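You operate a simulated robot arm through the tools that you are given. There is no shell and no other tool.

You run a simulated robot arm. Do the job below in one go: nothing can be reset, and whatever is moved stays where it is left.

TASK
Put a piece of strawberry in the orange cup, then shake on sprinkles.
Fine: two or three shakes; use the tongs that match the lid's handle, laid on the slide shelf; close the lid; pink shaker back; spill nothing. Set down upright: pink shaker.

Only the result counts: the job must be done as asked and must still hold three seconds after the hand-in. Knocking over, shifting, dropping, spilling or breaking anything else fails it. A push-on lid holds only when it is set on centred and level and pressed home; a screw cap is set on level and turned clockwise until tight.

THE ROBOT
A 7-joint arm with a fingered hand, fixed in place. Base frame: the origin is on the floor under the middle of its stand, x ahead of it, y to its left, z up. Lengths are in m, angles in degrees, forces in N, time in s.
It reaches about 1.023 m from its shoulder. Its first joint turns from -166.0 to 166.0 degrees. Payload 4 kg.
The tool frame sits at the grasp point between the pads (the TCP): z along the fingers, y along the line on which they close. The tips reach 0.03 m beyond it. The gripper opens to 0.104 m; its body begins 0.035 m behind the TCP. The gripper is a hand of 4 fingers: y runs from the thumb to the fingers, the wrist lies at [-0.015, -0.113, -0.19] in the tool frame.
Orientation is that of the tool frame in the base frame, as [roll, pitch, yaw] about the fixed x, y, z axes, in that order (R = Rz(yaw) Ry(pitch) Rx(roll)). With the fingers straight down and the wrist toward the robot, the tool's x, y and z point along [0, 1, 0], [1, 0, 0] and [0, 0, -1] of the base frame.

THE INTERFACE
- The arm moves only by the tool drive_tool. Its argument "plan" is a list of rows, each an object (a shift or turn left out is 0) with "offset": the shift along the base's x, y, z in m, a list of three; "turn": the turn, a rotation vector about the base's x, y, z in degrees, a list of three. In form: [{"offset": [x, y, z], "turn": [wx, wy, wz]}, ...]. A call has 1 to 20 rows; each row shifts and turns the commanded pose from where the row before left it. A row lasts 0.2 s, in which the tool goes at most 0.05 m and 8.6 degrees; a call with a longer step from one row to the next is refused whole. A pose out of reach is approached as far as the arm can. The call stops where the force on the tool passes 60 N (or 10 N more than at its start, if that is more) or the arm is blocked; 0.2 s more then pass. In this call time passes only in rows, and 0.2 s behind the last. The reply holds the time, the measured pose of the TCP, the force on the tool along the base axes, the opening and the grip force, in the units named above and with some noise, with the torque about the TCP (base axes, N m) and any sound that the robot's microphone picked up.
- Cameras (640 x 400 px; columns grow to the right, rows downward): "scene" is fixed at [0.0411, -0.6583, 1.9584]; the picture's right is [0.85, -0.53, 0.00], its down [-0.29, -0.47, -0.83] and it looks along [0.44, 0.71, -0.55] (base axes); focal length 338 px, centre (320, 200). "wrist" rides on the gripper at [0.061, -0.092, -0.13] in the tool frame; the picture's right is [-0.81, 0.27, -0.52], its down [-0.53, -0.71, 0.46] and it looks along [-0.24, 0.64, 0.72] (tool axes); focal length 275 px, centre (320, 200). There is no depth. A picture from a camera that has moved, and an enlarged one, comes with that camera's place and axes in the base frame and with its lens. The place of the scene camera against the robot may be out by one fixed shift of up to 0.025 m in any direction.
- snapshot(camera): a new picture of that camera. The clock stands still meanwhile.
- set_fingers(index, middle, ring, thumb_bend, thumb_turn): sets how far each is bent, from 0 (flat) to 1 (curled in); at 0.3 the hand is open as for a grip, at 0.7 the pads meet at the TCP. One left out holds its place. A second passes; each finger stops where it meets its share of the squeeze, and holds until it gets a number again. It is the only way to open and close the hand. It gives what a move gives, with no picture; readings hold the bend of each and the force on the fingers (four entries, about 0 where the hand has none), thumb and palm. thumb_turn goes from beside the hand (0) to across from the fingers (1), as for a grip.
- close_up(camera, box): a new picture of the part [left, top, right, bottom] of that camera's present view, enlarged. The clock stands still meanwhile.
- job_done(): hands the job in; it is judged then, once.

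Places have to be worked out from the pictures, the camera data and where the tool is seen. Open the gripper and draw the arm clear of the work before you hand the job in, unless the task says otherwise.

The tools are called as name(argument=value, ...) on one line, values as JSON. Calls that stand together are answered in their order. drive_tool: Moves the arm, as the interface text tells. Its arguments: {"type":"object","properties":{"plan":{"type":"array"}},"required":["plan"]} The other tools are called the same way: set_fingers (index, middle, ring, thumb_bend, thumb_turn) moves the fingers one by one; snapshot (camera) takes a picture; close_up (camera, box) takes an enlarged picture of a part of a camera's view; job_done () hands the job in.

At the start:

```text
t: 0.0
tool_pos: [0.4901, -0.0047, 1.551]
orientation: [-180.0, 0.0, 90.0]
wrist_force: [0.2, 0.6, 0.2]
wrist_torque: [-0.02, 0.02, -0.03]
width: 0.1037
grasp_force: 0.2
shape: jaw
bend: [0.3, 0.3, 0.3, 0.3, 0.98]
finger forces: [0.0, 0.1, 0.1, 0.0, 0.1, 0.1]
```

scene: 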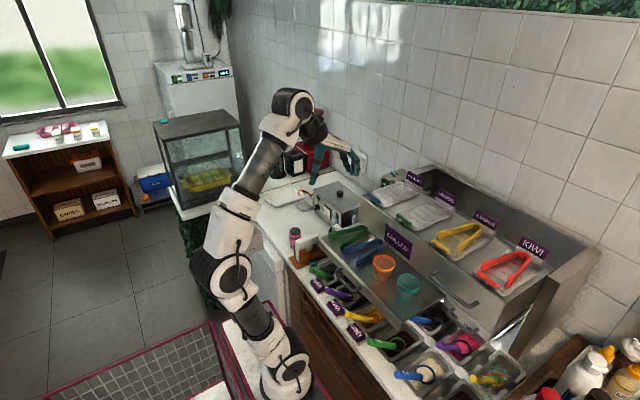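
wrist: 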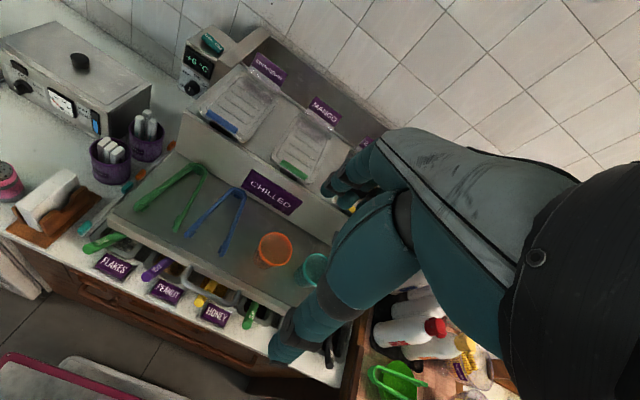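

The first pictures show a topping counter with lidded pans, tongs on a glass/steel shelf and two cups. I'll take enlarged views to find the strawberry pan, its lid handle colour, the tongs and the pink shaker.

close_up(camera="scene", box=[340, 160, 560, 300])

close_up(camera="scene", box=[270, 210, 430, 310])

close_up(camera="wrist", box=[80, 20, 400, 220])

close_up(camera="scene", box=[300, 250, 540, 400])

```text
2.86 times, centred on (450, 230) of scene
camera zoom: at [0.0411, -0.6583, 1.9584], right [0.85, -0.53, 0.0], down [-0.29, -0.47, -0.83], along [0.44, 0.71, -0.55], focal length 964 px, centre (-51, 114)
```

zoom: 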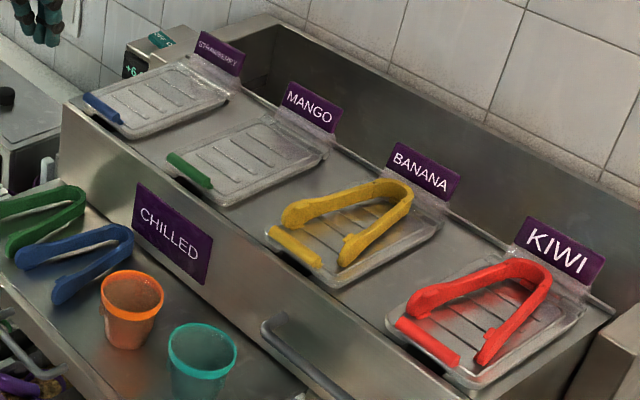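

```text
4.00 times, centred on (350, 260) of scene
camera zoom: at [0.0411, -0.6583, 1.9584], right [0.85, -0.53, 0.0], down [-0.29, -0.47, -0.83], along [0.44, 0.71, -0.55], focal length 1350 px, centre (200, -40)
```

zoom: 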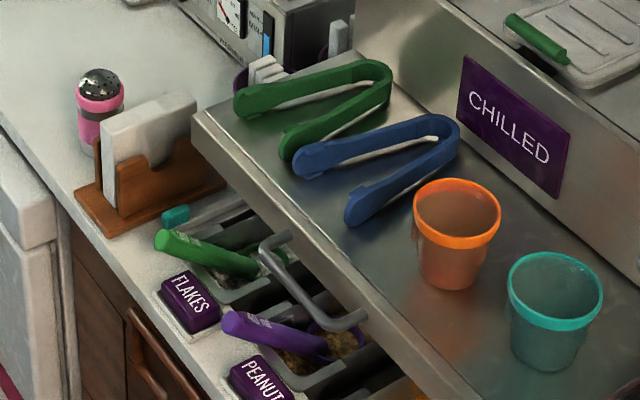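

```text
2.00 times, centred on (240, 120) of wrist
camera zoom: at [0.3977, 0.0571, 1.6818], right [0.27, -0.81, 0.52], down [-0.71, -0.53, -0.46], along [0.64, -0.24, -0.72], focal length 551 px, centre (480, 360)
```

zoom: 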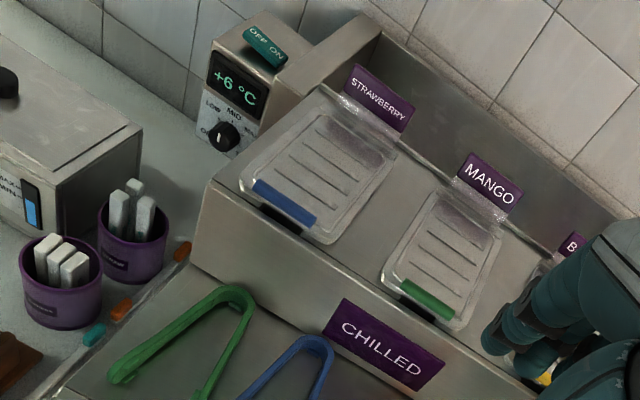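

```text
2.67 times, centred on (420, 325) of scene
camera zoom: at [0.0411, -0.6583, 1.9584], right [0.85, -0.53, 0.0], down [-0.29, -0.47, -0.83], along [0.44, 0.71, -0.55], focal length 900 px, centre (53, -133)
```

zoom: 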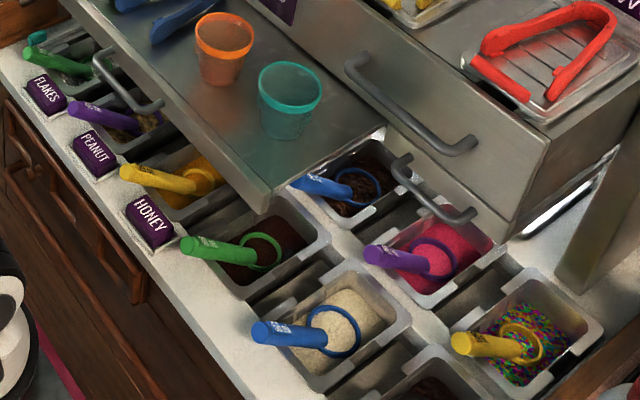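

The strawberry lid has a blue handle, so the blue tongs on the slide shelf are the matching ones; the pink shaker stands by the napkin holder. I'll zoom in further on these, and on the hand.

close_up(camera="scene", box=[360, 165, 440, 215])

close_up(camera="wrist", box=[190, 40, 310, 130])

close_up(camera="scene", box=[240, 80, 400, 180])

close_up(camera="wrist", box=[100, 140, 340, 290])

close_up(camera="wrist", box=[0, 100, 190, 220])

```text
8.00 times, centred on (400, 190) of scene
camera zoom: at [0.0411, -0.6583, 1.9584], right [0.85, -0.53, 0.0], down [-0.29, -0.47, -0.83], along [0.44, 0.71, -0.55], focal length 2700 px, centre (-320, 280)
```

zoom: 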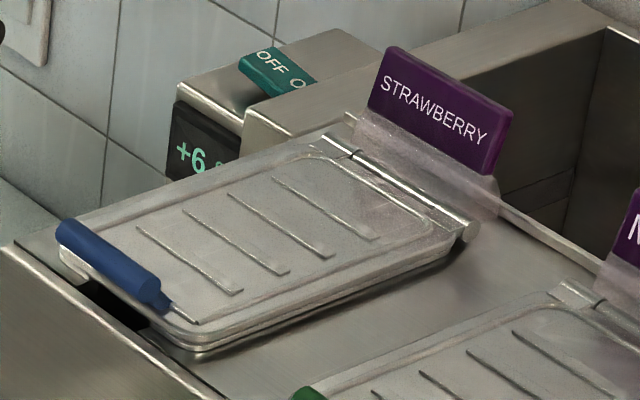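

```text
4.44 times, centred on (250, 85) of wrist
camera zoom: at [0.3977, 0.0571, 1.6818], right [0.27, -0.81, 0.52], down [-0.71, -0.53, -0.46], along [0.64, -0.24, -0.72], focal length 1224 px, centre (631, 711)
```

zoom: 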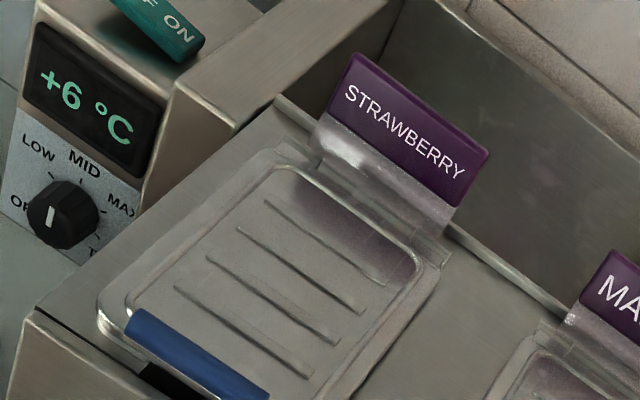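

```text
4.00 times, centred on (320, 130) of scene
camera zoom: at [0.0411, -0.6583, 1.9584], right [0.85, -0.53, 0.0], down [-0.29, -0.47, -0.83], along [0.44, 0.71, -0.55], focal length 1350 px, centre (320, 480)
```

zoom: 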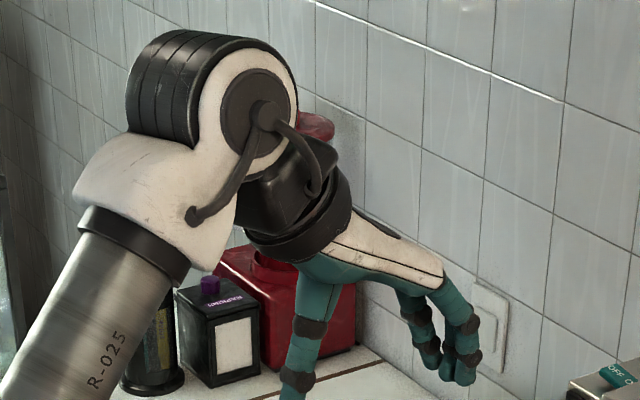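

```text
2.67 times, centred on (220, 215) of wrist
camera zoom: at [0.3977, 0.0571, 1.6818], right [0.27, -0.81, 0.52], down [-0.71, -0.53, -0.46], along [0.64, -0.24, -0.72], focal length 734 px, centre (587, 160)
```

zoom: 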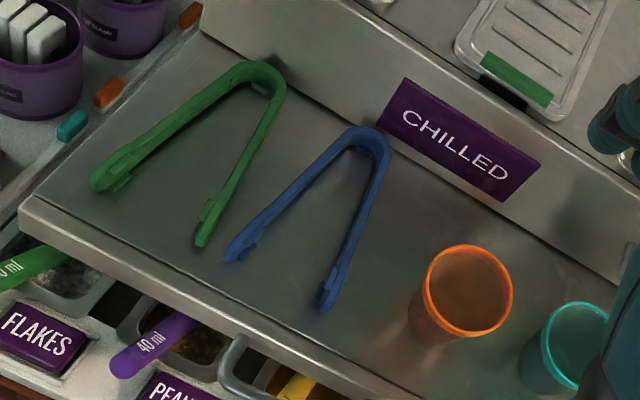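

```text
3.33 times, centred on (95, 160) of wrist
camera zoom: at [0.3977, 0.0571, 1.6818], right [0.27, -0.81, 0.52], down [-0.71, -0.53, -0.46], along [0.64, -0.24, -0.72], focal length 918 px, centre (1070, 333)
```

zoom: 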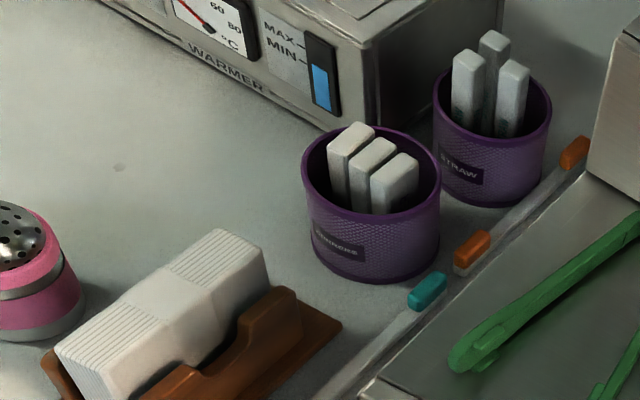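

The lid is hinged at its back edge under the STRAWBERRY label, with a blue tube handle at the front. I need stereo to place things, so I'll shift the arm sideways at its present safe height and look again with the wrist camera.

drive_tool(plan=[{"offset": [0, 0.04, 0]}, {"offset": [0, 0.04, 0]}, {"offset": [0, 0.04, 0]}, {"offset": [0, 0.04, 0]}, {"offset": [0, 0.04, 0]}])

snapshot(camera="wrist")

snapshot(camera="scene")

```text
t: 1.2
tool_pos: [0.4887, 0.1956, 1.5512]
orientation: [179.9, -0.1, 89.8]
wrist_force: [-1.3, 0.2, 0.7]
wrist_torque: [-0.03, -0.06, 0.03]
width: 0.1035
grasp_force: 0.2
shape: jaw
bend: [0.3, 0.3, 0.3, 0.3, 0.98]
finger forces: [0.0, 0.1, 0.0, 0.0, 0.1, 0.0]
```

```text
taken
camera wrist: at [0.3962, 0.256, 1.6823], right [0.27, -0.81, 0.52], down [-0.71, -0.53, -0.46], along [0.64, -0.24, -0.72], focal length 275 px, centre (320, 200)
```

wrist: 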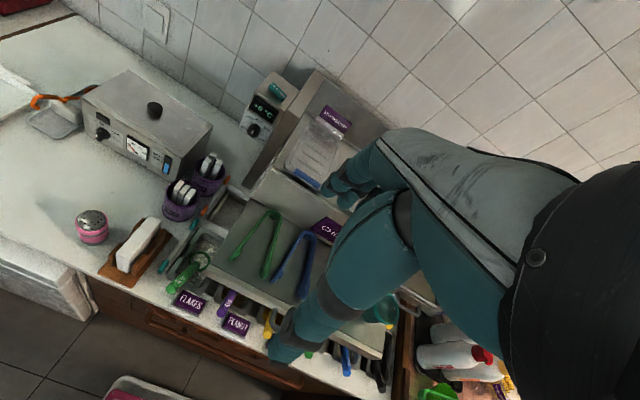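

```text
taken
```

scene: 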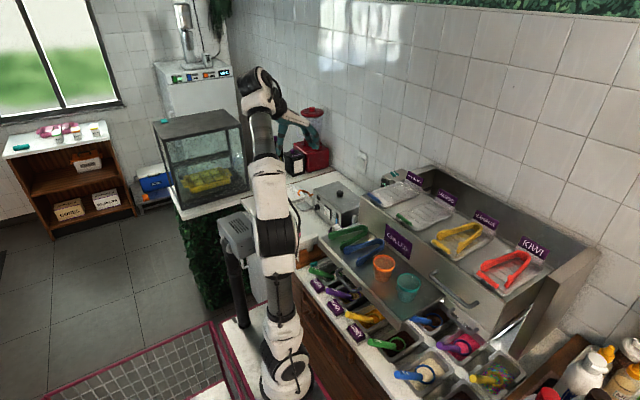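

I have a second wrist viewpoint now. I'll enlarge the parts of interest to triangulate.

close_up(camera="wrist", box=[230, 80, 390, 180])

close_up(camera="wrist", box=[180, 180, 340, 280])

close_up(camera="wrist", box=[60, 180, 220, 280])

```text
4.00 times, centred on (310, 130) of wrist
camera zoom: at [0.3962, 0.256, 1.6823], right [0.27, -0.81, 0.52], down [-0.71, -0.53, -0.46], along [0.64, -0.24, -0.72], focal length 1101 px, centre (360, 480)
```

zoom: 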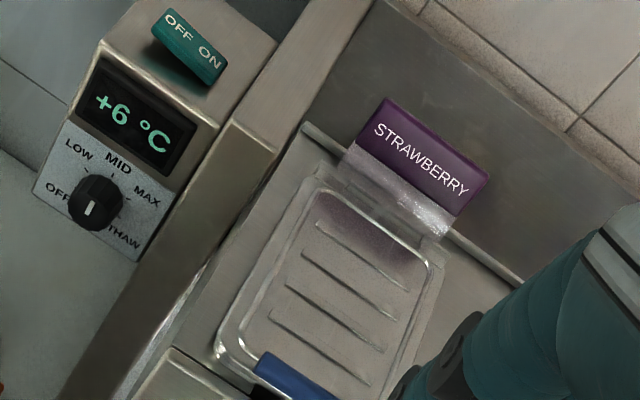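

```text
4.00 times, centred on (260, 230) of wrist
camera zoom: at [0.3962, 0.256, 1.6823], right [0.27, -0.81, 0.52], down [-0.71, -0.53, -0.46], along [0.64, -0.24, -0.72], focal length 1101 px, centre (560, 80)
```

zoom: 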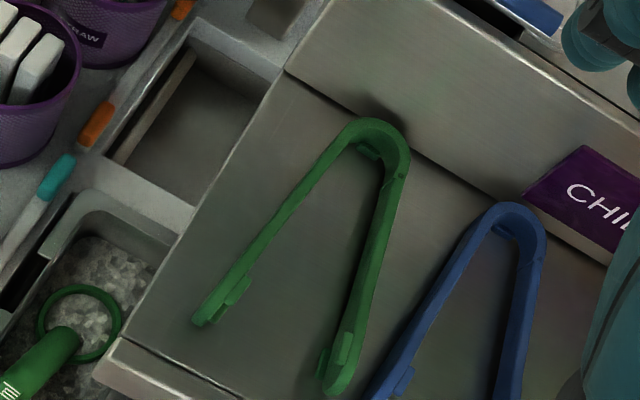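

```text
4.00 times, centred on (140, 230) of wrist
camera zoom: at [0.3962, 0.256, 1.6823], right [0.27, -0.81, 0.52], down [-0.71, -0.53, -0.46], along [0.64, -0.24, -0.72], focal length 1101 px, centre (1040, 80)
```

zoom: 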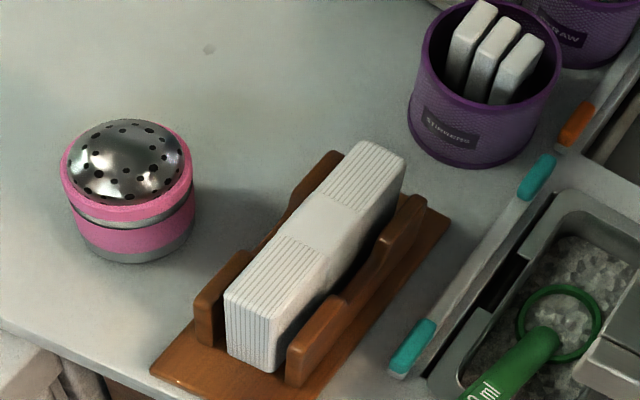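

From two wrist views: the blue lid handle is near (0.797, 0.163, 1.266), running along y; the hinge is near x≈0.994, z≈1.255; the shelf top is near z≈1.108. I'll move closer, still above everything, to inspect the handle and lid.

drive_tool(plan=[{"offset": [0.033, -0.0186, -0.0138]}, {"offset": [0.033, -0.0186, -0.0138]}, {"offset": [0.033, -0.0186, -0.0138]}, {"offset": [0.033, -0.0186, -0.0138]}, {"offset": [0.033, -0.0186, -0.0138]}])

snapshot(camera="wrist")

close_up(camera="wrist", box=[180, 110, 340, 210])

close_up(camera="wrist", box=[100, 180, 340, 330])

```text
t: 2.4
tool_pos: [0.6547, 0.1009, 1.4829]
orientation: [179.9, 0.0, 90.1]
wrist_force: [-0.4, 0.4, -0.9]
wrist_torque: [-0.03, -0.04, -0.07]
width: 0.1035
grasp_force: 0.1
shape: jaw
bend: [0.3, 0.3, 0.3, 0.3, 0.98]
finger forces: [0.0, 0.0, 0.0, 0.0, 0.1, 0.0]
```

```text
taken
camera wrist: at [0.5626, 0.1623, 1.6135], right [0.28, -0.81, 0.52], down [-0.71, -0.53, -0.46], along [0.65, -0.24, -0.72], focal length 275 px, centre (320, 200)
```

wrist: 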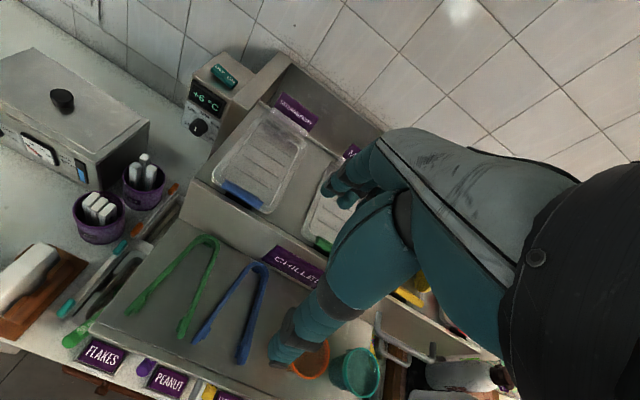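

```text
4.00 times, centred on (260, 160) of wrist
camera zoom: at [0.5626, 0.1623, 1.6135], right [0.28, -0.81, 0.52], down [-0.71, -0.53, -0.46], along [0.65, -0.24, -0.72], focal length 1101 px, centre (560, 360)
```

zoom: 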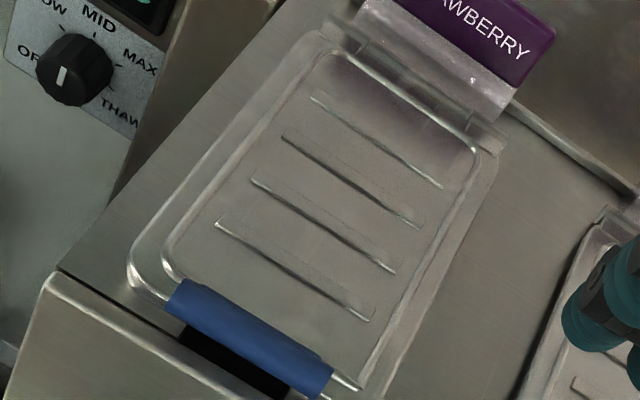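

```text
2.67 times, centred on (220, 255) of wrist
camera zoom: at [0.5626, 0.1623, 1.6135], right [0.28, -0.81, 0.52], down [-0.71, -0.53, -0.46], along [0.65, -0.24, -0.72], focal length 734 px, centre (587, 53)
```

zoom: 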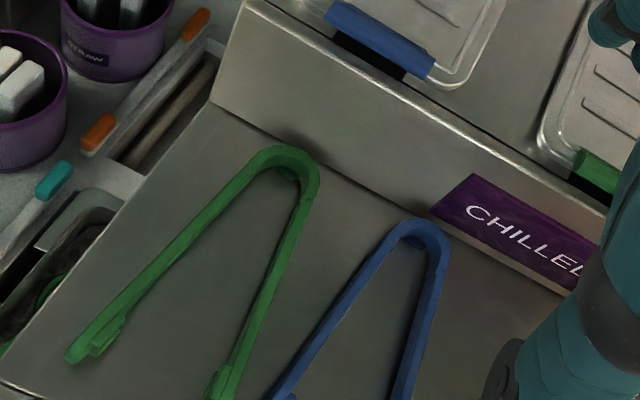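

The tube handle overhangs the front lip with a dark notch below it. I'll tilt the hand up 35° and lower in front of the rail to see the gap below the handle side-on.

drive_tool(plan=[{"offset": [-0.004, 0.008, -0.037], "turn": [0, -7, 0]}, {"offset": [-0.004, 0.008, -0.037], "turn": [0, -7, 0]}, {"offset": [-0.004, 0.008, -0.037], "turn": [0, -7, 0]}, {"offset": [-0.004, 0.008, -0.037], "turn": [0, -7, 0]}, {"offset": [-0.004, 0.008, -0.037], "turn": [0, -7, 0]}])

snapshot(camera="wrist")

snapshot(camera="scene")

```text
t: 3.6
tool_pos: [0.6361, 0.1428, 1.2955]
orientation: [145.0, 0.0, 90.0]
wrist_force: [0.5, -0.1, 0.2]
wrist_torque: [-0.02, 0.01, 0.03]
width: 0.1037
grasp_force: 0.0
shape: jaw
bend: [0.3, 0.3, 0.3, 0.3, 0.98]
finger forces: [0.1, 0.0, 0.1, 0.0, 0.0, 0.0]
```

```text
taken
camera wrist: at [0.485, 0.2035, 1.351], right [-0.07, -0.81, 0.58], down [-0.32, -0.53, -0.78], along [0.94, -0.24, -0.22], focal length 275 px, centre (320, 200)
```

wrist: 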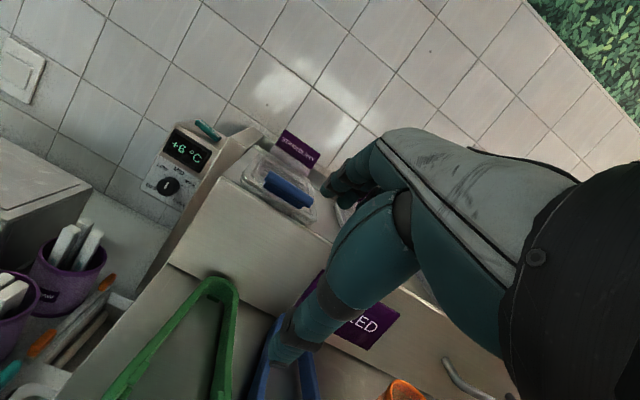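

```text
taken
```

scene: 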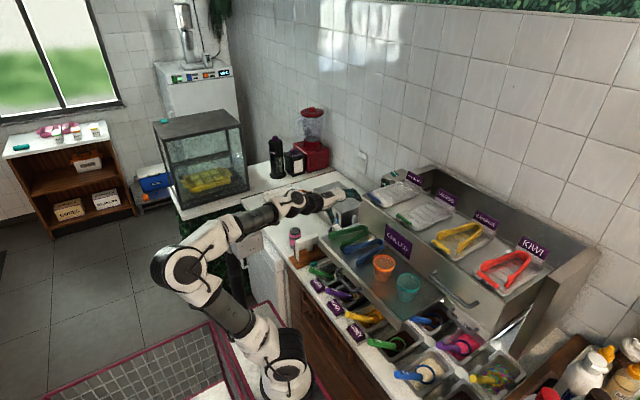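

close_up(camera="wrist", box=[210, 120, 340, 240])

close_up(camera="scene", box=[220, 160, 420, 290])

```text
3.33 times, centred on (275, 180) of wrist
camera zoom: at [0.485, 0.2035, 1.351], right [-0.07, -0.81, 0.58], down [-0.32, -0.53, -0.78], along [0.94, -0.24, -0.22], focal length 918 px, centre (470, 267)
```

zoom: 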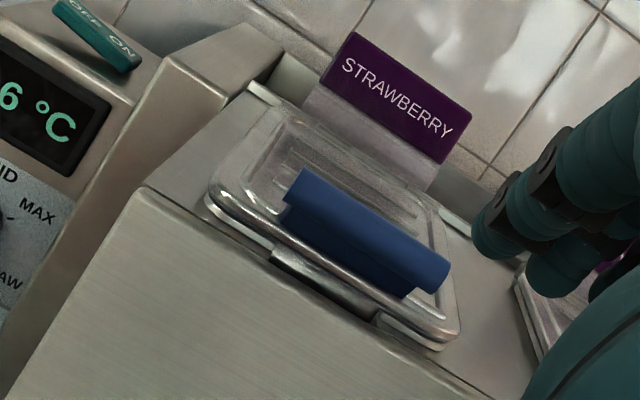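

```text
3.08 times, centred on (320, 225) of scene
camera zoom: at [0.0411, -0.6583, 1.9584], right [0.85, -0.53, 0.0], down [-0.29, -0.47, -0.83], along [0.44, 0.71, -0.55], focal length 1038 px, centre (320, 123)
```

zoom: 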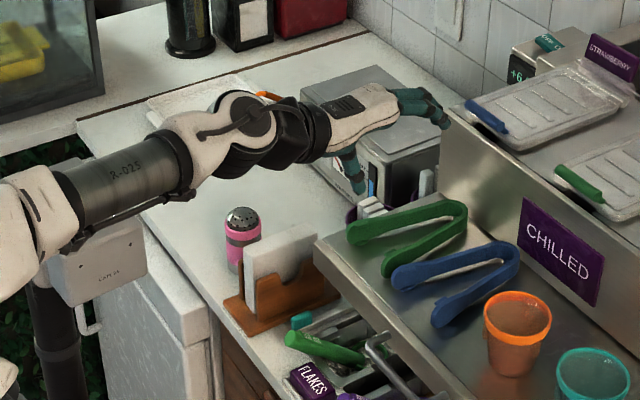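

The blue handle is a bar standing proud of the lid's front rim. I'll ease a bit nearer (still clear of the rail) to see exactly what is below it.

drive_tool(plan=[{"offset": [0.018, -0.02, -0.005]}, {"offset": [0.018, -0.02, -0.005]}, {"offset": [0.015, -0.015, -0.005]}])

snapshot(camera="wrist")

close_up(camera="wrist", box=[190, 120, 320, 220])

```text
t: 4.4
tool_pos: [0.6872, 0.0883, 1.2827]
orientation: [145.0, 0.1, 89.9]
wrist_force: [1.0, 0.4, 0.0]
wrist_torque: [-0.02, 0.03, -0.02]
width: 0.1041
grasp_force: 0.0
shape: jaw
bend: [0.3, 0.3, 0.3, 0.3, 0.98]
finger forces: [0.0, 0.0, 0.1, 0.1, 0.0, 0.0]
```

```text
taken
camera wrist: at [0.5369, 0.1501, 1.3372], right [-0.07, -0.81, 0.58], down [-0.32, -0.53, -0.78], along [0.94, -0.24, -0.22], focal length 275 px, centre (320, 200)
```

wrist: 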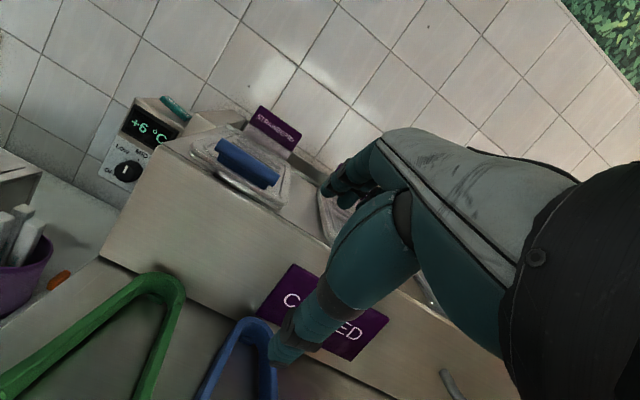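

```text
4.00 times, centred on (255, 170) of wrist
camera zoom: at [0.5369, 0.1501, 1.3372], right [-0.07, -0.81, 0.58], down [-0.32, -0.53, -0.78], along [0.94, -0.24, -0.22], focal length 1101 px, centre (580, 320)
```

zoom: 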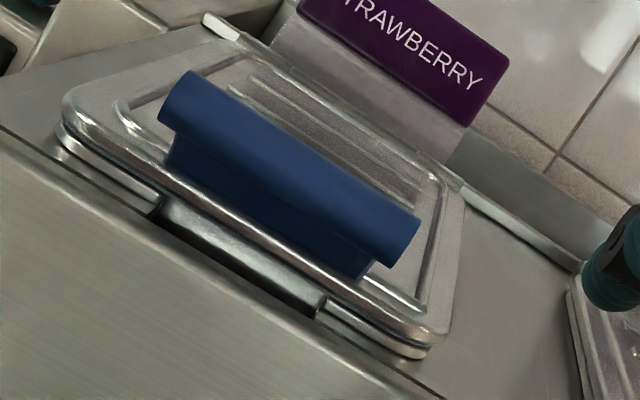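

The handle is a T-bar: a blue cylinder about 14 mm thick at roughly (0.800, 0.160, 1.268), on a web along the lid's front rim. I'll bring the hand above it with the fingers tilted about 20° forward, the thumb in front of the bar and the fingers behind it.

drive_tool(plan=[{"offset": [0, 0.02, 0.04]}, {"offset": [0.02, 0.026, 0.022], "turn": [0, 5, 0]}, {"offset": [0.035, 0.026, 0], "turn": [0, 5, 0]}, {"offset": [0.03, 0, 0], "turn": [0, 5, 0]}])

snapshot(camera="wrist")

close_up(camera="scene", box=[320, 130, 480, 230])

```text
t: 5.4
tool_pos: [0.7702, 0.1607, 1.3434]
orientation: [160.0, -0.1, 90.0]
wrist_force: [-0.7, 0.6, 0.0]
wrist_torque: [-0.04, -0.03, -0.04]
width: 0.1035
grasp_force: 0.1
shape: jaw
bend: [0.3, 0.3, 0.3, 0.3, 0.98]
finger forces: [0.0, 0.0, 0.0, 0.0, 0.0, 0.0]
```

```text
taken
camera wrist: at [0.6384, 0.2217, 1.4349], right [0.08, -0.81, 0.58], down [-0.51, -0.53, -0.67], along [0.85, -0.24, -0.46], focal length 275 px, centre (320, 200)
```

wrist: 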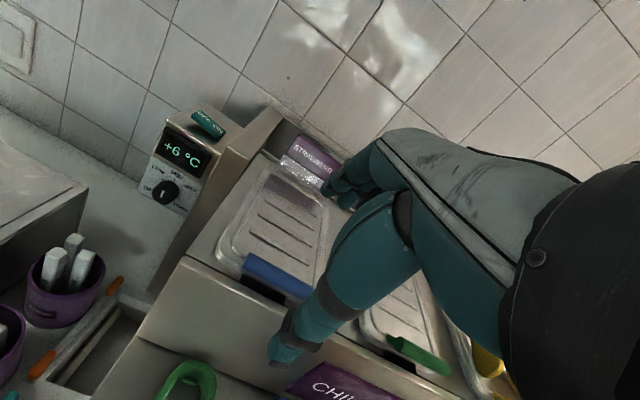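

```text
4.00 times, centred on (400, 180) of scene
camera zoom: at [0.0411, -0.6583, 1.9584], right [0.85, -0.53, 0.0], down [-0.29, -0.47, -0.83], along [0.44, 0.71, -0.55], focal length 1350 px, centre (0, 280)
```

zoom: 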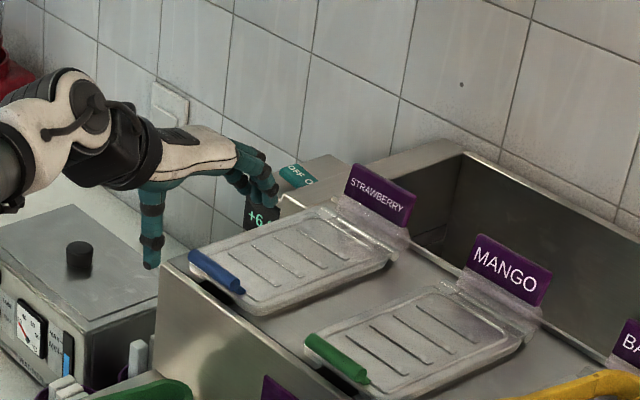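

The hand is lined up in y with the bar. I'll descend along the finger direction to put the bar just beyond the grasp point.

drive_tool(plan=[{"offset": [0.0062, 0, -0.0155]}, {"offset": [0.0062, 0, -0.0155]}, {"offset": [0.0062, 0, -0.0155]}, {"offset": [0.0062, 0, -0.0155]}])

close_up(camera="wrist", box=[180, 140, 420, 380])

close_up(camera="scene", box=[330, 140, 450, 230])

```text
t: 6.4
tool_pos: [0.7947, 0.1606, 1.2812]
orientation: [160.0, 0.0, 90.0]
wrist_force: [-0.4, 0.4, -0.2]
wrist_torque: [0.03, 0.0, -0.01]
width: 0.1038
grasp_force: 0.0
shape: jaw
bend: [0.3, 0.3, 0.3, 0.3, 0.98]
finger forces: [0.0, 0.1, 0.0, 0.0, 0.1, 0.1]
```

```text
1.67 times, centred on (300, 260) of wrist
camera zoom: at [0.6633, 0.2208, 1.3735], right [0.08, -0.81, 0.58], down [-0.51, -0.53, -0.67], along [0.85, -0.24, -0.46], focal length 459 px, centre (353, 100)
```

zoom: 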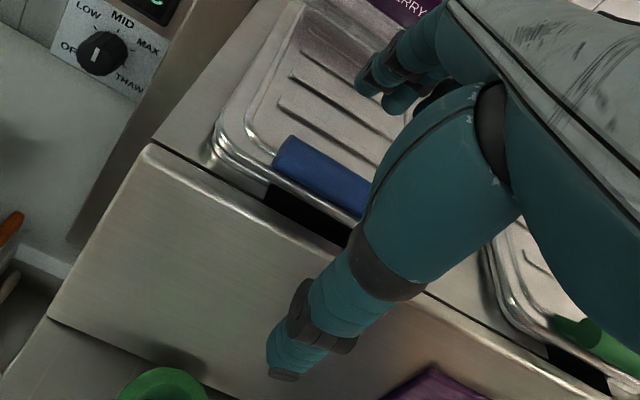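

```text
4.44 times, centred on (390, 185) of scene
camera zoom: at [0.0411, -0.6583, 1.9584], right [0.85, -0.53, 0.0], down [-0.29, -0.47, -0.83], along [0.44, 0.71, -0.55], focal length 1500 px, centre (9, 267)
```

zoom: 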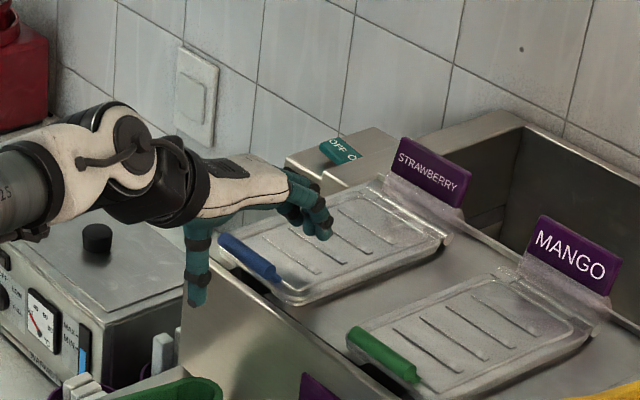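

The thumb is in front of the rail and the fingers are over the lid, with the bar between them. I'll close in steps and watch the forces.

set_fingers(index=0.52, middle=0.52, ring=0.52, thumb_bend=0.52)

close_up(camera="wrist", box=[180, 140, 420, 380])

close_up(camera="scene", box=[340, 160, 430, 225])

```text
t: 7.4
tool_pos: [0.7945, 0.1597, 1.2823]
orientation: [160.0, 0.0, 90.0]
wrist_force: [1.0, 0.1, 0.9]
wrist_torque: [0.0, 0.01, -0.02]
width: 0.0472
grasp_force: 0.0
shape: fingers
bend: [0.52, 0.52, 0.52, 0.52, 0.98]
finger forces: [0.0, 0.0, 0.0, 0.0, 0.0, 0.0]
```

```text
1.67 times, centred on (300, 260) of wrist
camera zoom: at [0.6632, 0.2211, 1.3736], right [0.08, -0.81, 0.58], down [-0.51, -0.53, -0.67], along [0.85, -0.24, -0.46], focal length 459 px, centre (353, 100)
```

zoom: 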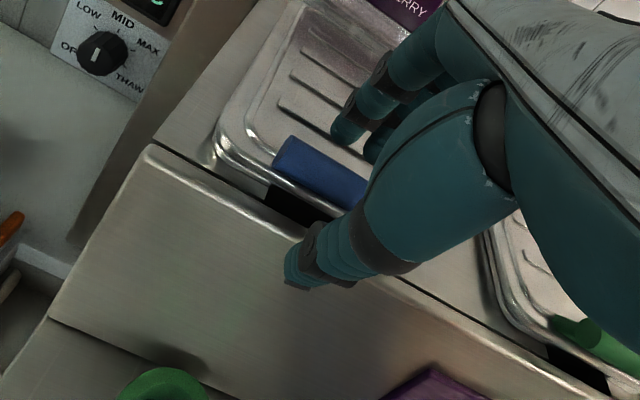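

```text
6.15 times, centred on (385, 192) of scene
camera zoom: at [0.0411, -0.6583, 1.9584], right [0.85, -0.53, 0.0], down [-0.29, -0.47, -0.83], along [0.44, 0.71, -0.55], focal length 2077 px, centre (-80, 246)
```

zoom: 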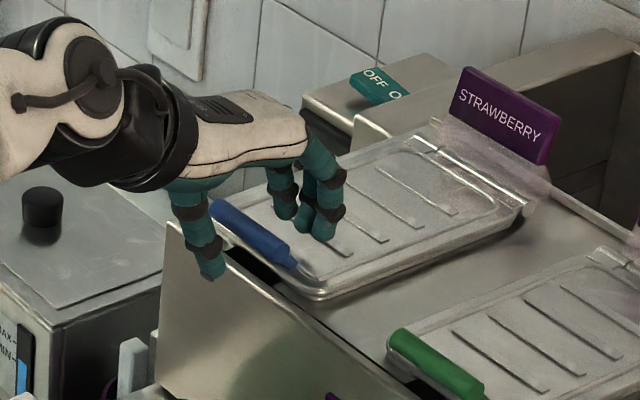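

Alignment matches the prediction and no contact yet (0.047 m gap). I'll close onto the bar.

set_fingers(index=0.63, middle=0.63, ring=0.63, thumb_bend=0.63)

```text
t: 8.4
tool_pos: [0.795, 0.1607, 1.2803]
orientation: [160.0, 0.0, 90.0]
wrist_force: [0.1, 0.5, 0.4]
wrist_torque: [-0.01, -0.01, -0.04]
width: 0.0189
grasp_force: 0.0
shape: fingers
bend: [0.63, 0.63, 0.63, 0.63, 0.98]
finger forces: [0.0, 0.1, 0.0, 0.0, 0.0, 0.1]
```

close_up(camera="wrist", box=[200, 140, 380, 300])

close_up(camera="scene", box=[350, 165, 420, 220])

```text
2.50 times, centred on (290, 220) of wrist
camera zoom: at [0.6632, 0.2211, 1.3736], right [0.08, -0.81, 0.58], down [-0.51, -0.53, -0.67], along [0.85, -0.24, -0.46], focal length 688 px, centre (395, 150)
```

zoom: 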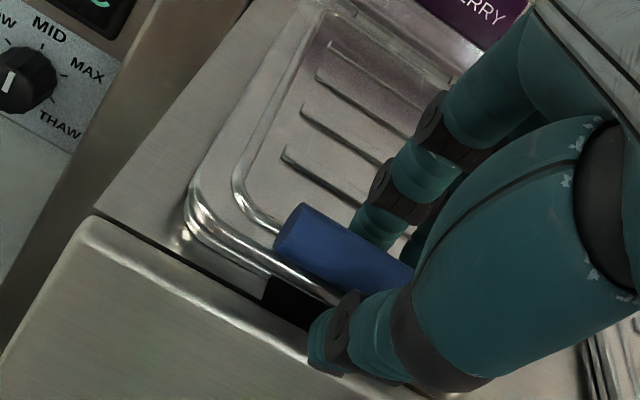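

```text
7.27 times, centred on (385, 192) of scene
camera zoom: at [0.0411, -0.6583, 1.9584], right [0.85, -0.53, 0.0], down [-0.29, -0.47, -0.83], along [0.44, 0.71, -0.55], focal length 2454 px, centre (-153, 254)
```

zoom: 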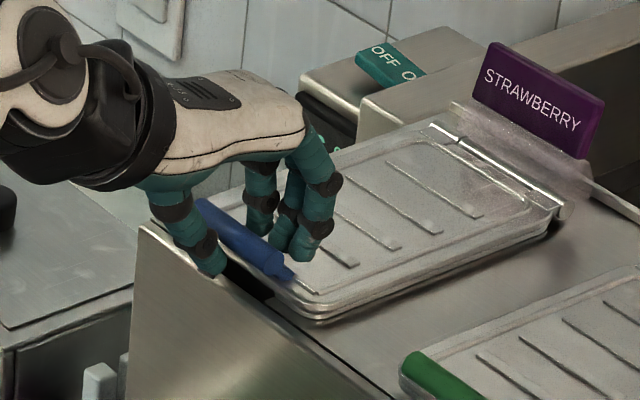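

The digits are just about on the bar. I'll close a little more to contact.

set_fingers(index=0.69, middle=0.69, ring=0.69, thumb_bend=0.69)

close_up(camera="wrist", box=[200, 140, 380, 300])

```text
t: 9.4
tool_pos: [0.7962, 0.1596, 1.2811]
orientation: [160.0, 0.0, 90.0]
wrist_force: [1.8, -0.2, 0.3]
wrist_torque: [-0.03, -0.1, 0.02]
width: 0.0106
grasp_force: 3.6
shape: fingers
bend: [0.67, 0.67, 0.68, 0.66, 0.97]
finger forces: [1.5, 1.8, 0.4, 0.1, 2.4, 0.0]
```

```text
2.50 times, centred on (290, 220) of wrist
camera zoom: at [0.6633, 0.221, 1.3736], right [0.08, -0.81, 0.58], down [-0.51, -0.53, -0.67], along [0.85, -0.24, -0.46], focal length 688 px, centre (395, 150)
```

zoom: 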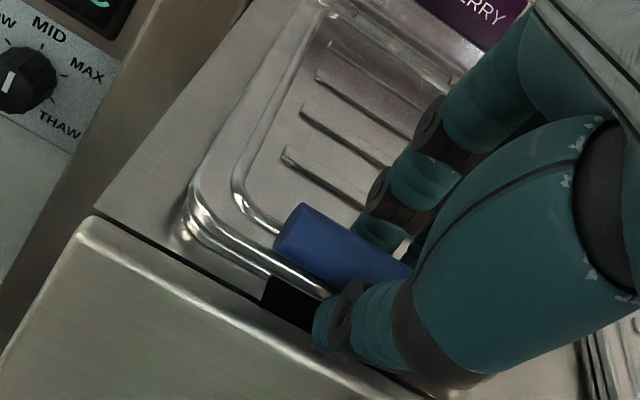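

Contact on both sides at 3.6 N. I'll squeeze slightly harder and then begin lifting along the hinge arc a little way to see how the lid behaves.

set_fingers(index=0.74, middle=0.74, ring=0.74, thumb_bend=0.74)

drive_tool(plan=[{"offset": [0.0005, 0, 0.012], "turn": [0, 3, 0]}, {"offset": [0.0015, 0, 0.013], "turn": [0, 3, 0]}, {"offset": [0.0025, 0, 0.013], "turn": [0, 3, 0]}])

close_up(camera="scene", box=[340, 150, 440, 220])

snapshot(camera="wrist")

```text
t: 10.4
tool_pos: [0.7957, 0.1587, 1.2822]
orientation: [160.1, 0.0, 90.1]
wrist_force: [13.7, -0.4, -1.9]
wrist_torque: [-0.02, -0.35, 0.32]
width: 0.0072
grasp_force: 14.1
shape: fingers
bend: [0.72, 0.72, 0.72, 0.67, 0.97]
finger forces: [6.1, 7.8, 6.6, 0.1, 8.0, 0.0]
```

```text
t: 11.2
tool_pos: [0.8023, 0.1586, 1.3184]
orientation: [169.0, 0.0, 90.0]
wrist_force: [26.7, 2.2, -7.9]
wrist_torque: [0.06, -0.57, 0.38]
width: 0.0071
grasp_force: 16.7
shape: fingers
bend: [0.72, 0.64, 0.65, 0.69, 0.97]
finger forces: [7.9, 9.6, 10.0, 0.0, 5.8, 0.0]
```

```text
5.71 times, centred on (390, 185) of scene
camera zoom: at [0.0411, -0.6583, 1.9584], right [0.85, -0.53, 0.0], down [-0.29, -0.47, -0.83], along [0.44, 0.71, -0.55], focal length 1929 px, centre (-80, 286)
```

zoom: 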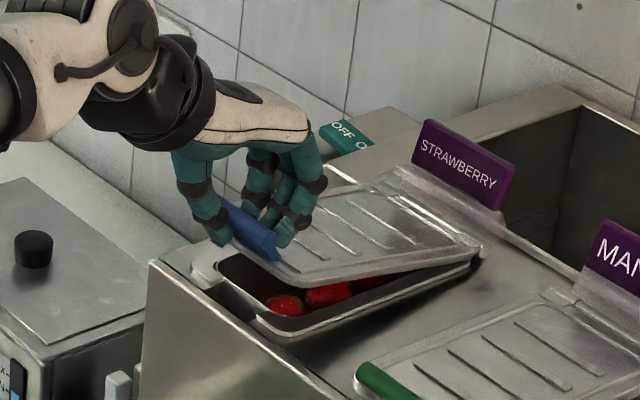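

```text
taken
camera wrist: at [0.6861, 0.2205, 1.4302], right [0.17, -0.81, 0.56], down [-0.61, -0.53, -0.58], along [0.77, -0.24, -0.59], focal length 275 px, centre (320, 200)
```

wrist: 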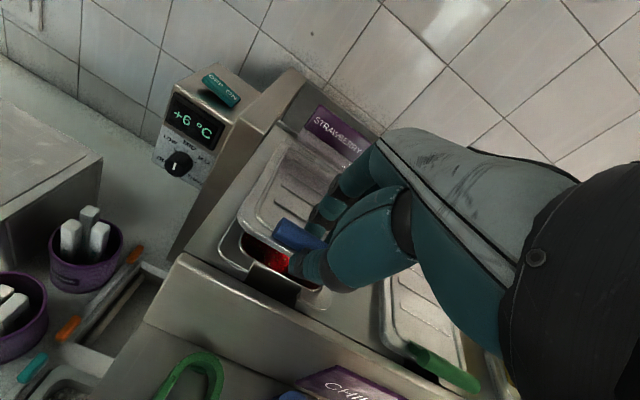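

The lid lifts smoothly on its hinge (now about 10°) and strawberries show underneath; the tool force is mostly finger/thumb imbalance. I'll relax the fingers a little and carry on along the arc around the hinge at (1.0, 1.255).

set_fingers(index=0.7, middle=0.68, ring=0.68, thumb_bend=0.74)

drive_tool(plan=[{"offset": [0.0057, 0, 0.0128]}, {"offset": [0.0048, 0, 0.0131]}, {"offset": [0.0057, 0, 0.0128]}, {"offset": [0.0066, 0, 0.0124]}, {"offset": [0.0074, 0, 0.0119]}])

close_up(camera="scene", box=[340, 140, 450, 220])

snapshot(camera="wrist")

```text
t: 12.2
tool_pos: [0.801, 0.1603, 1.3206]
orientation: [169.0, -0.1, 90.1]
wrist_force: [3.5, 2.0, -1.6]
wrist_torque: [0.0, -0.17, 0.12]
width: 0.0086
grasp_force: 7.6
shape: fingers
bend: [0.65, 0.65, 0.66, 0.69, 0.97]
finger forces: [3.7, 3.0, 1.8, 0.1, 6.4, 0.0]
```

```text
t: 13.4
tool_pos: [0.8294, 0.1597, 1.3834]
orientation: [169.1, 0.1, 89.9]
wrist_force: [6.4, 0.6, -8.1]
wrist_torque: [0.04, 0.01, 0.13]
width: 0.007
grasp_force: 8.6
shape: fingers
bend: [0.65, 0.66, 0.64, 0.71, 0.97]
finger forces: [5.3, 3.0, 4.1, 0.1, 3.9, 0.0]
```

```text
5.00 times, centred on (395, 180) of scene
camera zoom: at [0.0411, -0.6583, 1.9584], right [0.85, -0.53, 0.0], down [-0.29, -0.47, -0.83], along [0.44, 0.71, -0.55], focal length 1688 px, centre (-55, 300)
```

zoom: 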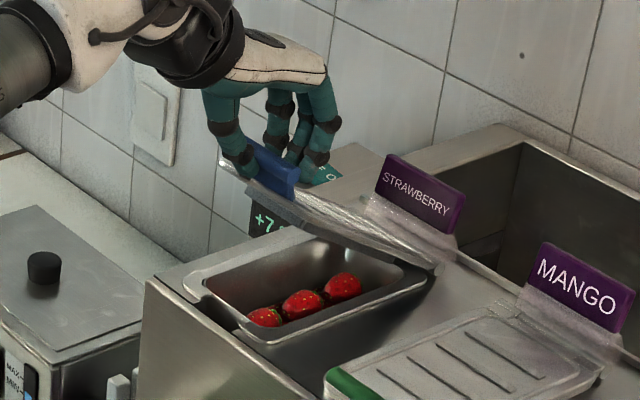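

```text
taken
camera wrist: at [0.7145, 0.2207, 1.4938], right [0.17, -0.81, 0.56], down [-0.61, -0.53, -0.58], along [0.77, -0.24, -0.59], focal length 275 px, centre (320, 200)
```

wrist: 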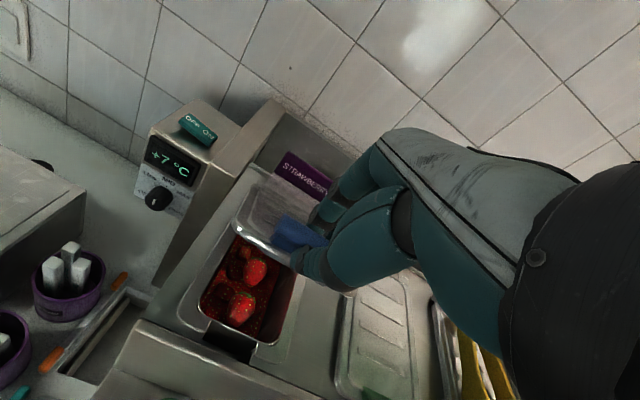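

Lid at about 30°, strawberries in view, forces low. I'll keep going along the arc.

drive_tool(plan=[{"offset": [0.0082, 0, 0.0113]}, {"offset": [0.009, 0, 0.0108]}, {"offset": [0.0097, 0, 0.01]}, {"offset": [0.0104, 0, 0.0094]}, {"offset": [0.011, 0, 0.0086]}])

close_up(camera="scene", box=[350, 120, 460, 210])

```text
t: 14.6
tool_pos: [0.8813, 0.1599, 1.4317]
orientation: [169.3, 0.1, 89.9]
wrist_force: [10.9, -1.8, -20.1]
wrist_torque: [0.15, 0.11, 0.12]
width: 0.0079
grasp_force: 11.4
shape: fingers
bend: [0.62, 0.65, 0.63, 0.72, 0.98]
finger forces: [7.6, 6.3, 5.4, 0.0, 3.5, 0.1]
```

```text
4.44 times, centred on (405, 165) of scene
camera zoom: at [0.0411, -0.6583, 1.9584], right [0.85, -0.53, 0.0], down [-0.29, -0.47, -0.83], along [0.44, 0.71, -0.55], focal length 1500 px, centre (-58, 356)
```

zoom: 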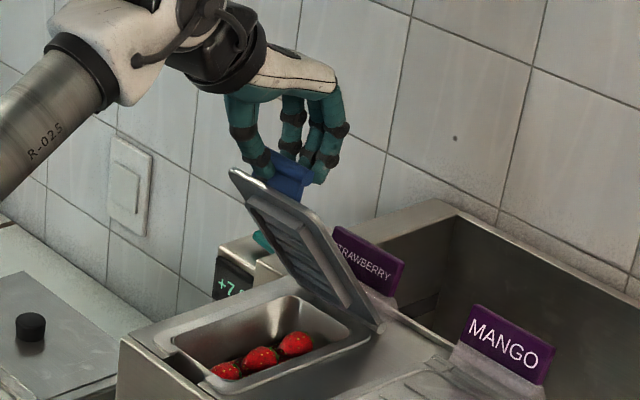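

Lid about 50°; a slight radial tension suggests my arc is a few mm wide. I'll tighten the radius and go on to about 66°.

drive_tool(plan=[{"offset": [0.0132, 0, 0.0045]}, {"offset": [0.012, 0, 0.0069]}, {"offset": [0.0124, 0, 0.006]}, {"offset": [0.0128, 0, 0.0052]}])

close_up(camera="scene", box=[350, 120, 460, 210])

snapshot(camera="wrist")

```text
t: 15.6
tool_pos: [0.9214, 0.1597, 1.4511]
orientation: [168.9, 0.1, 90.1]
wrist_force: [-1.5, 1.8, 2.7]
wrist_torque: [0.08, 0.09, 0.15]
width: 0.0093
grasp_force: 7.5
shape: fingers
bend: [0.65, 0.66, 0.65, 0.69, 0.97]
finger forces: [3.5, 2.3, 2.2, 0.0, 8.1, 0.0]
out of reach, approached as far as the arm can: row 4
```

```text
4.44 times, centred on (405, 165) of scene
camera zoom: at [0.0411, -0.6583, 1.9584], right [0.85, -0.53, 0.0], down [-0.29, -0.47, -0.83], along [0.44, 0.71, -0.55], focal length 1500 px, centre (-58, 356)
```

zoom: 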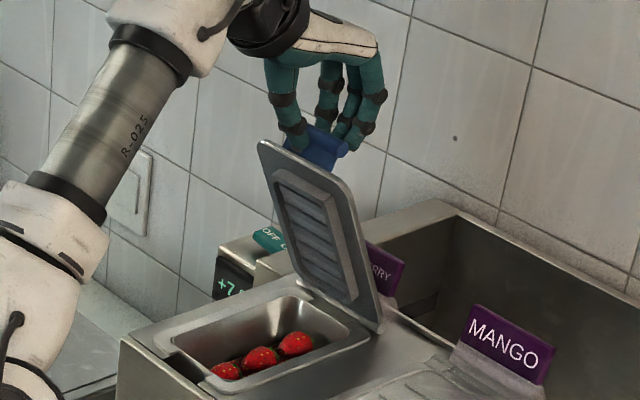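

```text
taken
camera wrist: at [0.8049, 0.221, 1.5625], right [0.17, -0.81, 0.56], down [-0.61, -0.53, -0.58], along [0.77, -0.24, -0.59], focal length 275 px, centre (320, 200)
```

wrist: 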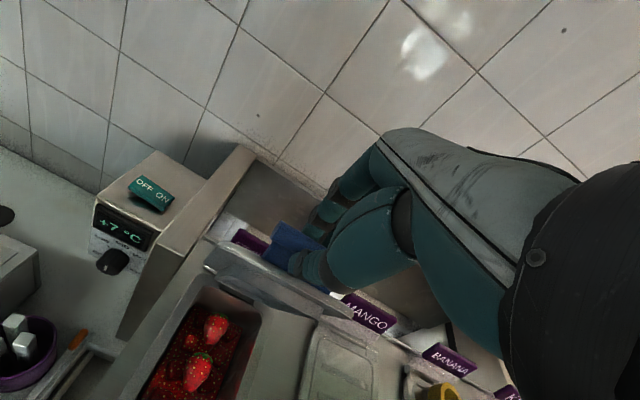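

Row 4 hit the reach limit with the hand this upright. I'll tilt the fingers forward step by step (which pulls the wrist back within reach) while continuing along the arc.

drive_tool(plan=[{"offset": [0, 0, 0.0005], "turn": [0, -5, 0]}, {"offset": [0.0095, 0, 0.003], "turn": [0, -5, 0]}, {"offset": [0.0105, 0, 0.0024], "turn": [0, -5, 0]}, {"offset": [0.0107, 0, 0.0016], "turn": [0, -5, 0]}])

close_up(camera="scene", box=[350, 120, 460, 210])

```text
t: 16.6
tool_pos: [0.9525, 0.1572, 1.4603]
orientation: [148.6, -0.1, 90.0]
wrist_force: [-6.4, 4.1, 19.6]
wrist_torque: [0.07, 0.28, 0.25]
width: 0.0118
grasp_force: 21.0
shape: fingers
bend: [0.62, 0.64, 0.64, 0.72, 0.97]
finger forces: [5.5, 4.3, 3.4, 0.0, 28.0, 0.0]
```

```text
4.44 times, centred on (405, 165) of scene
camera zoom: at [0.0411, -0.6583, 1.9584], right [0.85, -0.53, 0.0], down [-0.29, -0.47, -0.83], along [0.44, 0.71, -0.55], focal length 1500 px, centre (-58, 356)
```

zoom: 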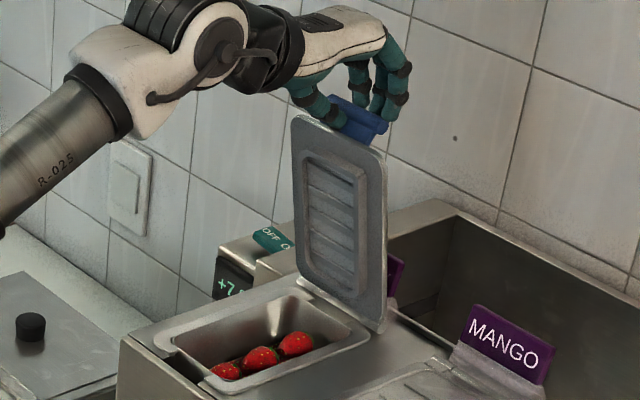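

The lid is near 80° and still following. I'll raise slightly to relieve the upward push and continue past vertical.

drive_tool(plan=[{"offset": [0.0105, 0, 0.004], "turn": [0, -4, 0]}, {"offset": [0.011, 0, 0.002], "turn": [0, -4, 0]}, {"offset": [0.0111, 0, 0.001], "turn": [0, -4, 0]}])

close_up(camera="scene", box=[350, 120, 460, 210])

```text
t: 17.4
tool_pos: [0.9857, 0.1591, 1.4646]
orientation: [137.1, 0.1, 89.9]
wrist_force: [-0.4, -0.6, 1.0]
wrist_torque: [-0.02, -0.02, -0.01]
width: 0.0
grasp_force: 0.0
shape: fingers
bend: [0.68, 0.68, 0.68, 0.73, 0.97]
finger forces: [0.0, 0.2, 0.1, 0.0, 0.0, 0.0]
```

```text
4.44 times, centred on (405, 165) of scene
camera zoom: at [0.0411, -0.6583, 1.9584], right [0.85, -0.53, 0.0], down [-0.29, -0.47, -0.83], along [0.44, 0.71, -0.55], focal length 1500 px, centre (-58, 356)
```

zoom: 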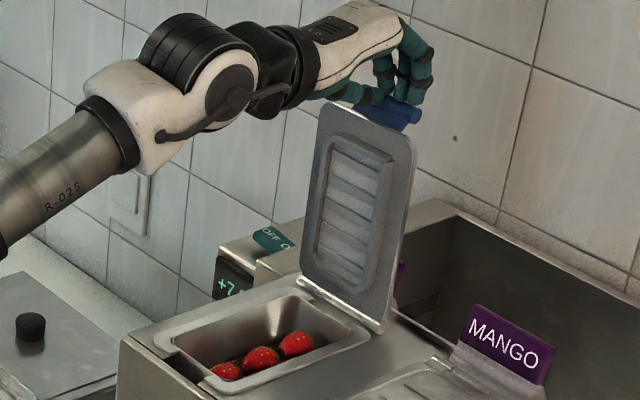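

The grip has slipped off the bar; the lid seems to stand near vertical by itself. I'll look from both cameras before moving.

snapshot(camera="wrist")

close_up(camera="scene", box=[390, 130, 450, 200])

```text
taken
camera wrist: at [0.8286, 0.2209, 1.4984], right [-0.15, -0.81, 0.57], down [-0.21, -0.53, -0.82], along [0.97, -0.24, -0.09], focal length 275 px, centre (320, 200)
```

wrist: 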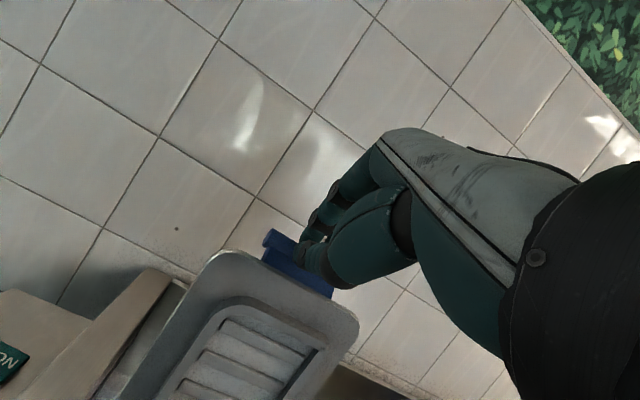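

```text
5.71 times, centred on (420, 165) of scene
camera zoom: at [0.0411, -0.6583, 1.9584], right [0.85, -0.53, 0.0], down [-0.29, -0.47, -0.83], along [0.44, 0.71, -0.55], focal length 1929 px, centre (-251, 400)
```

zoom: 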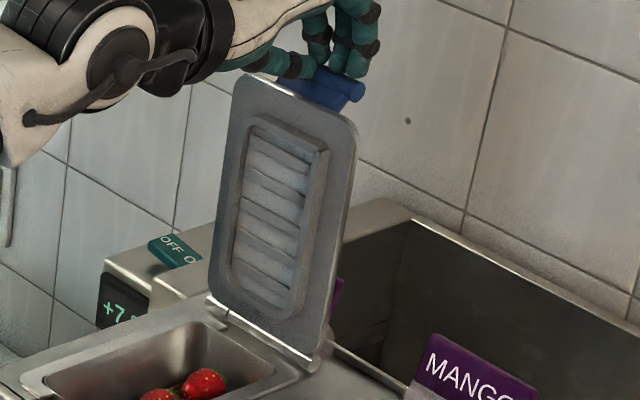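

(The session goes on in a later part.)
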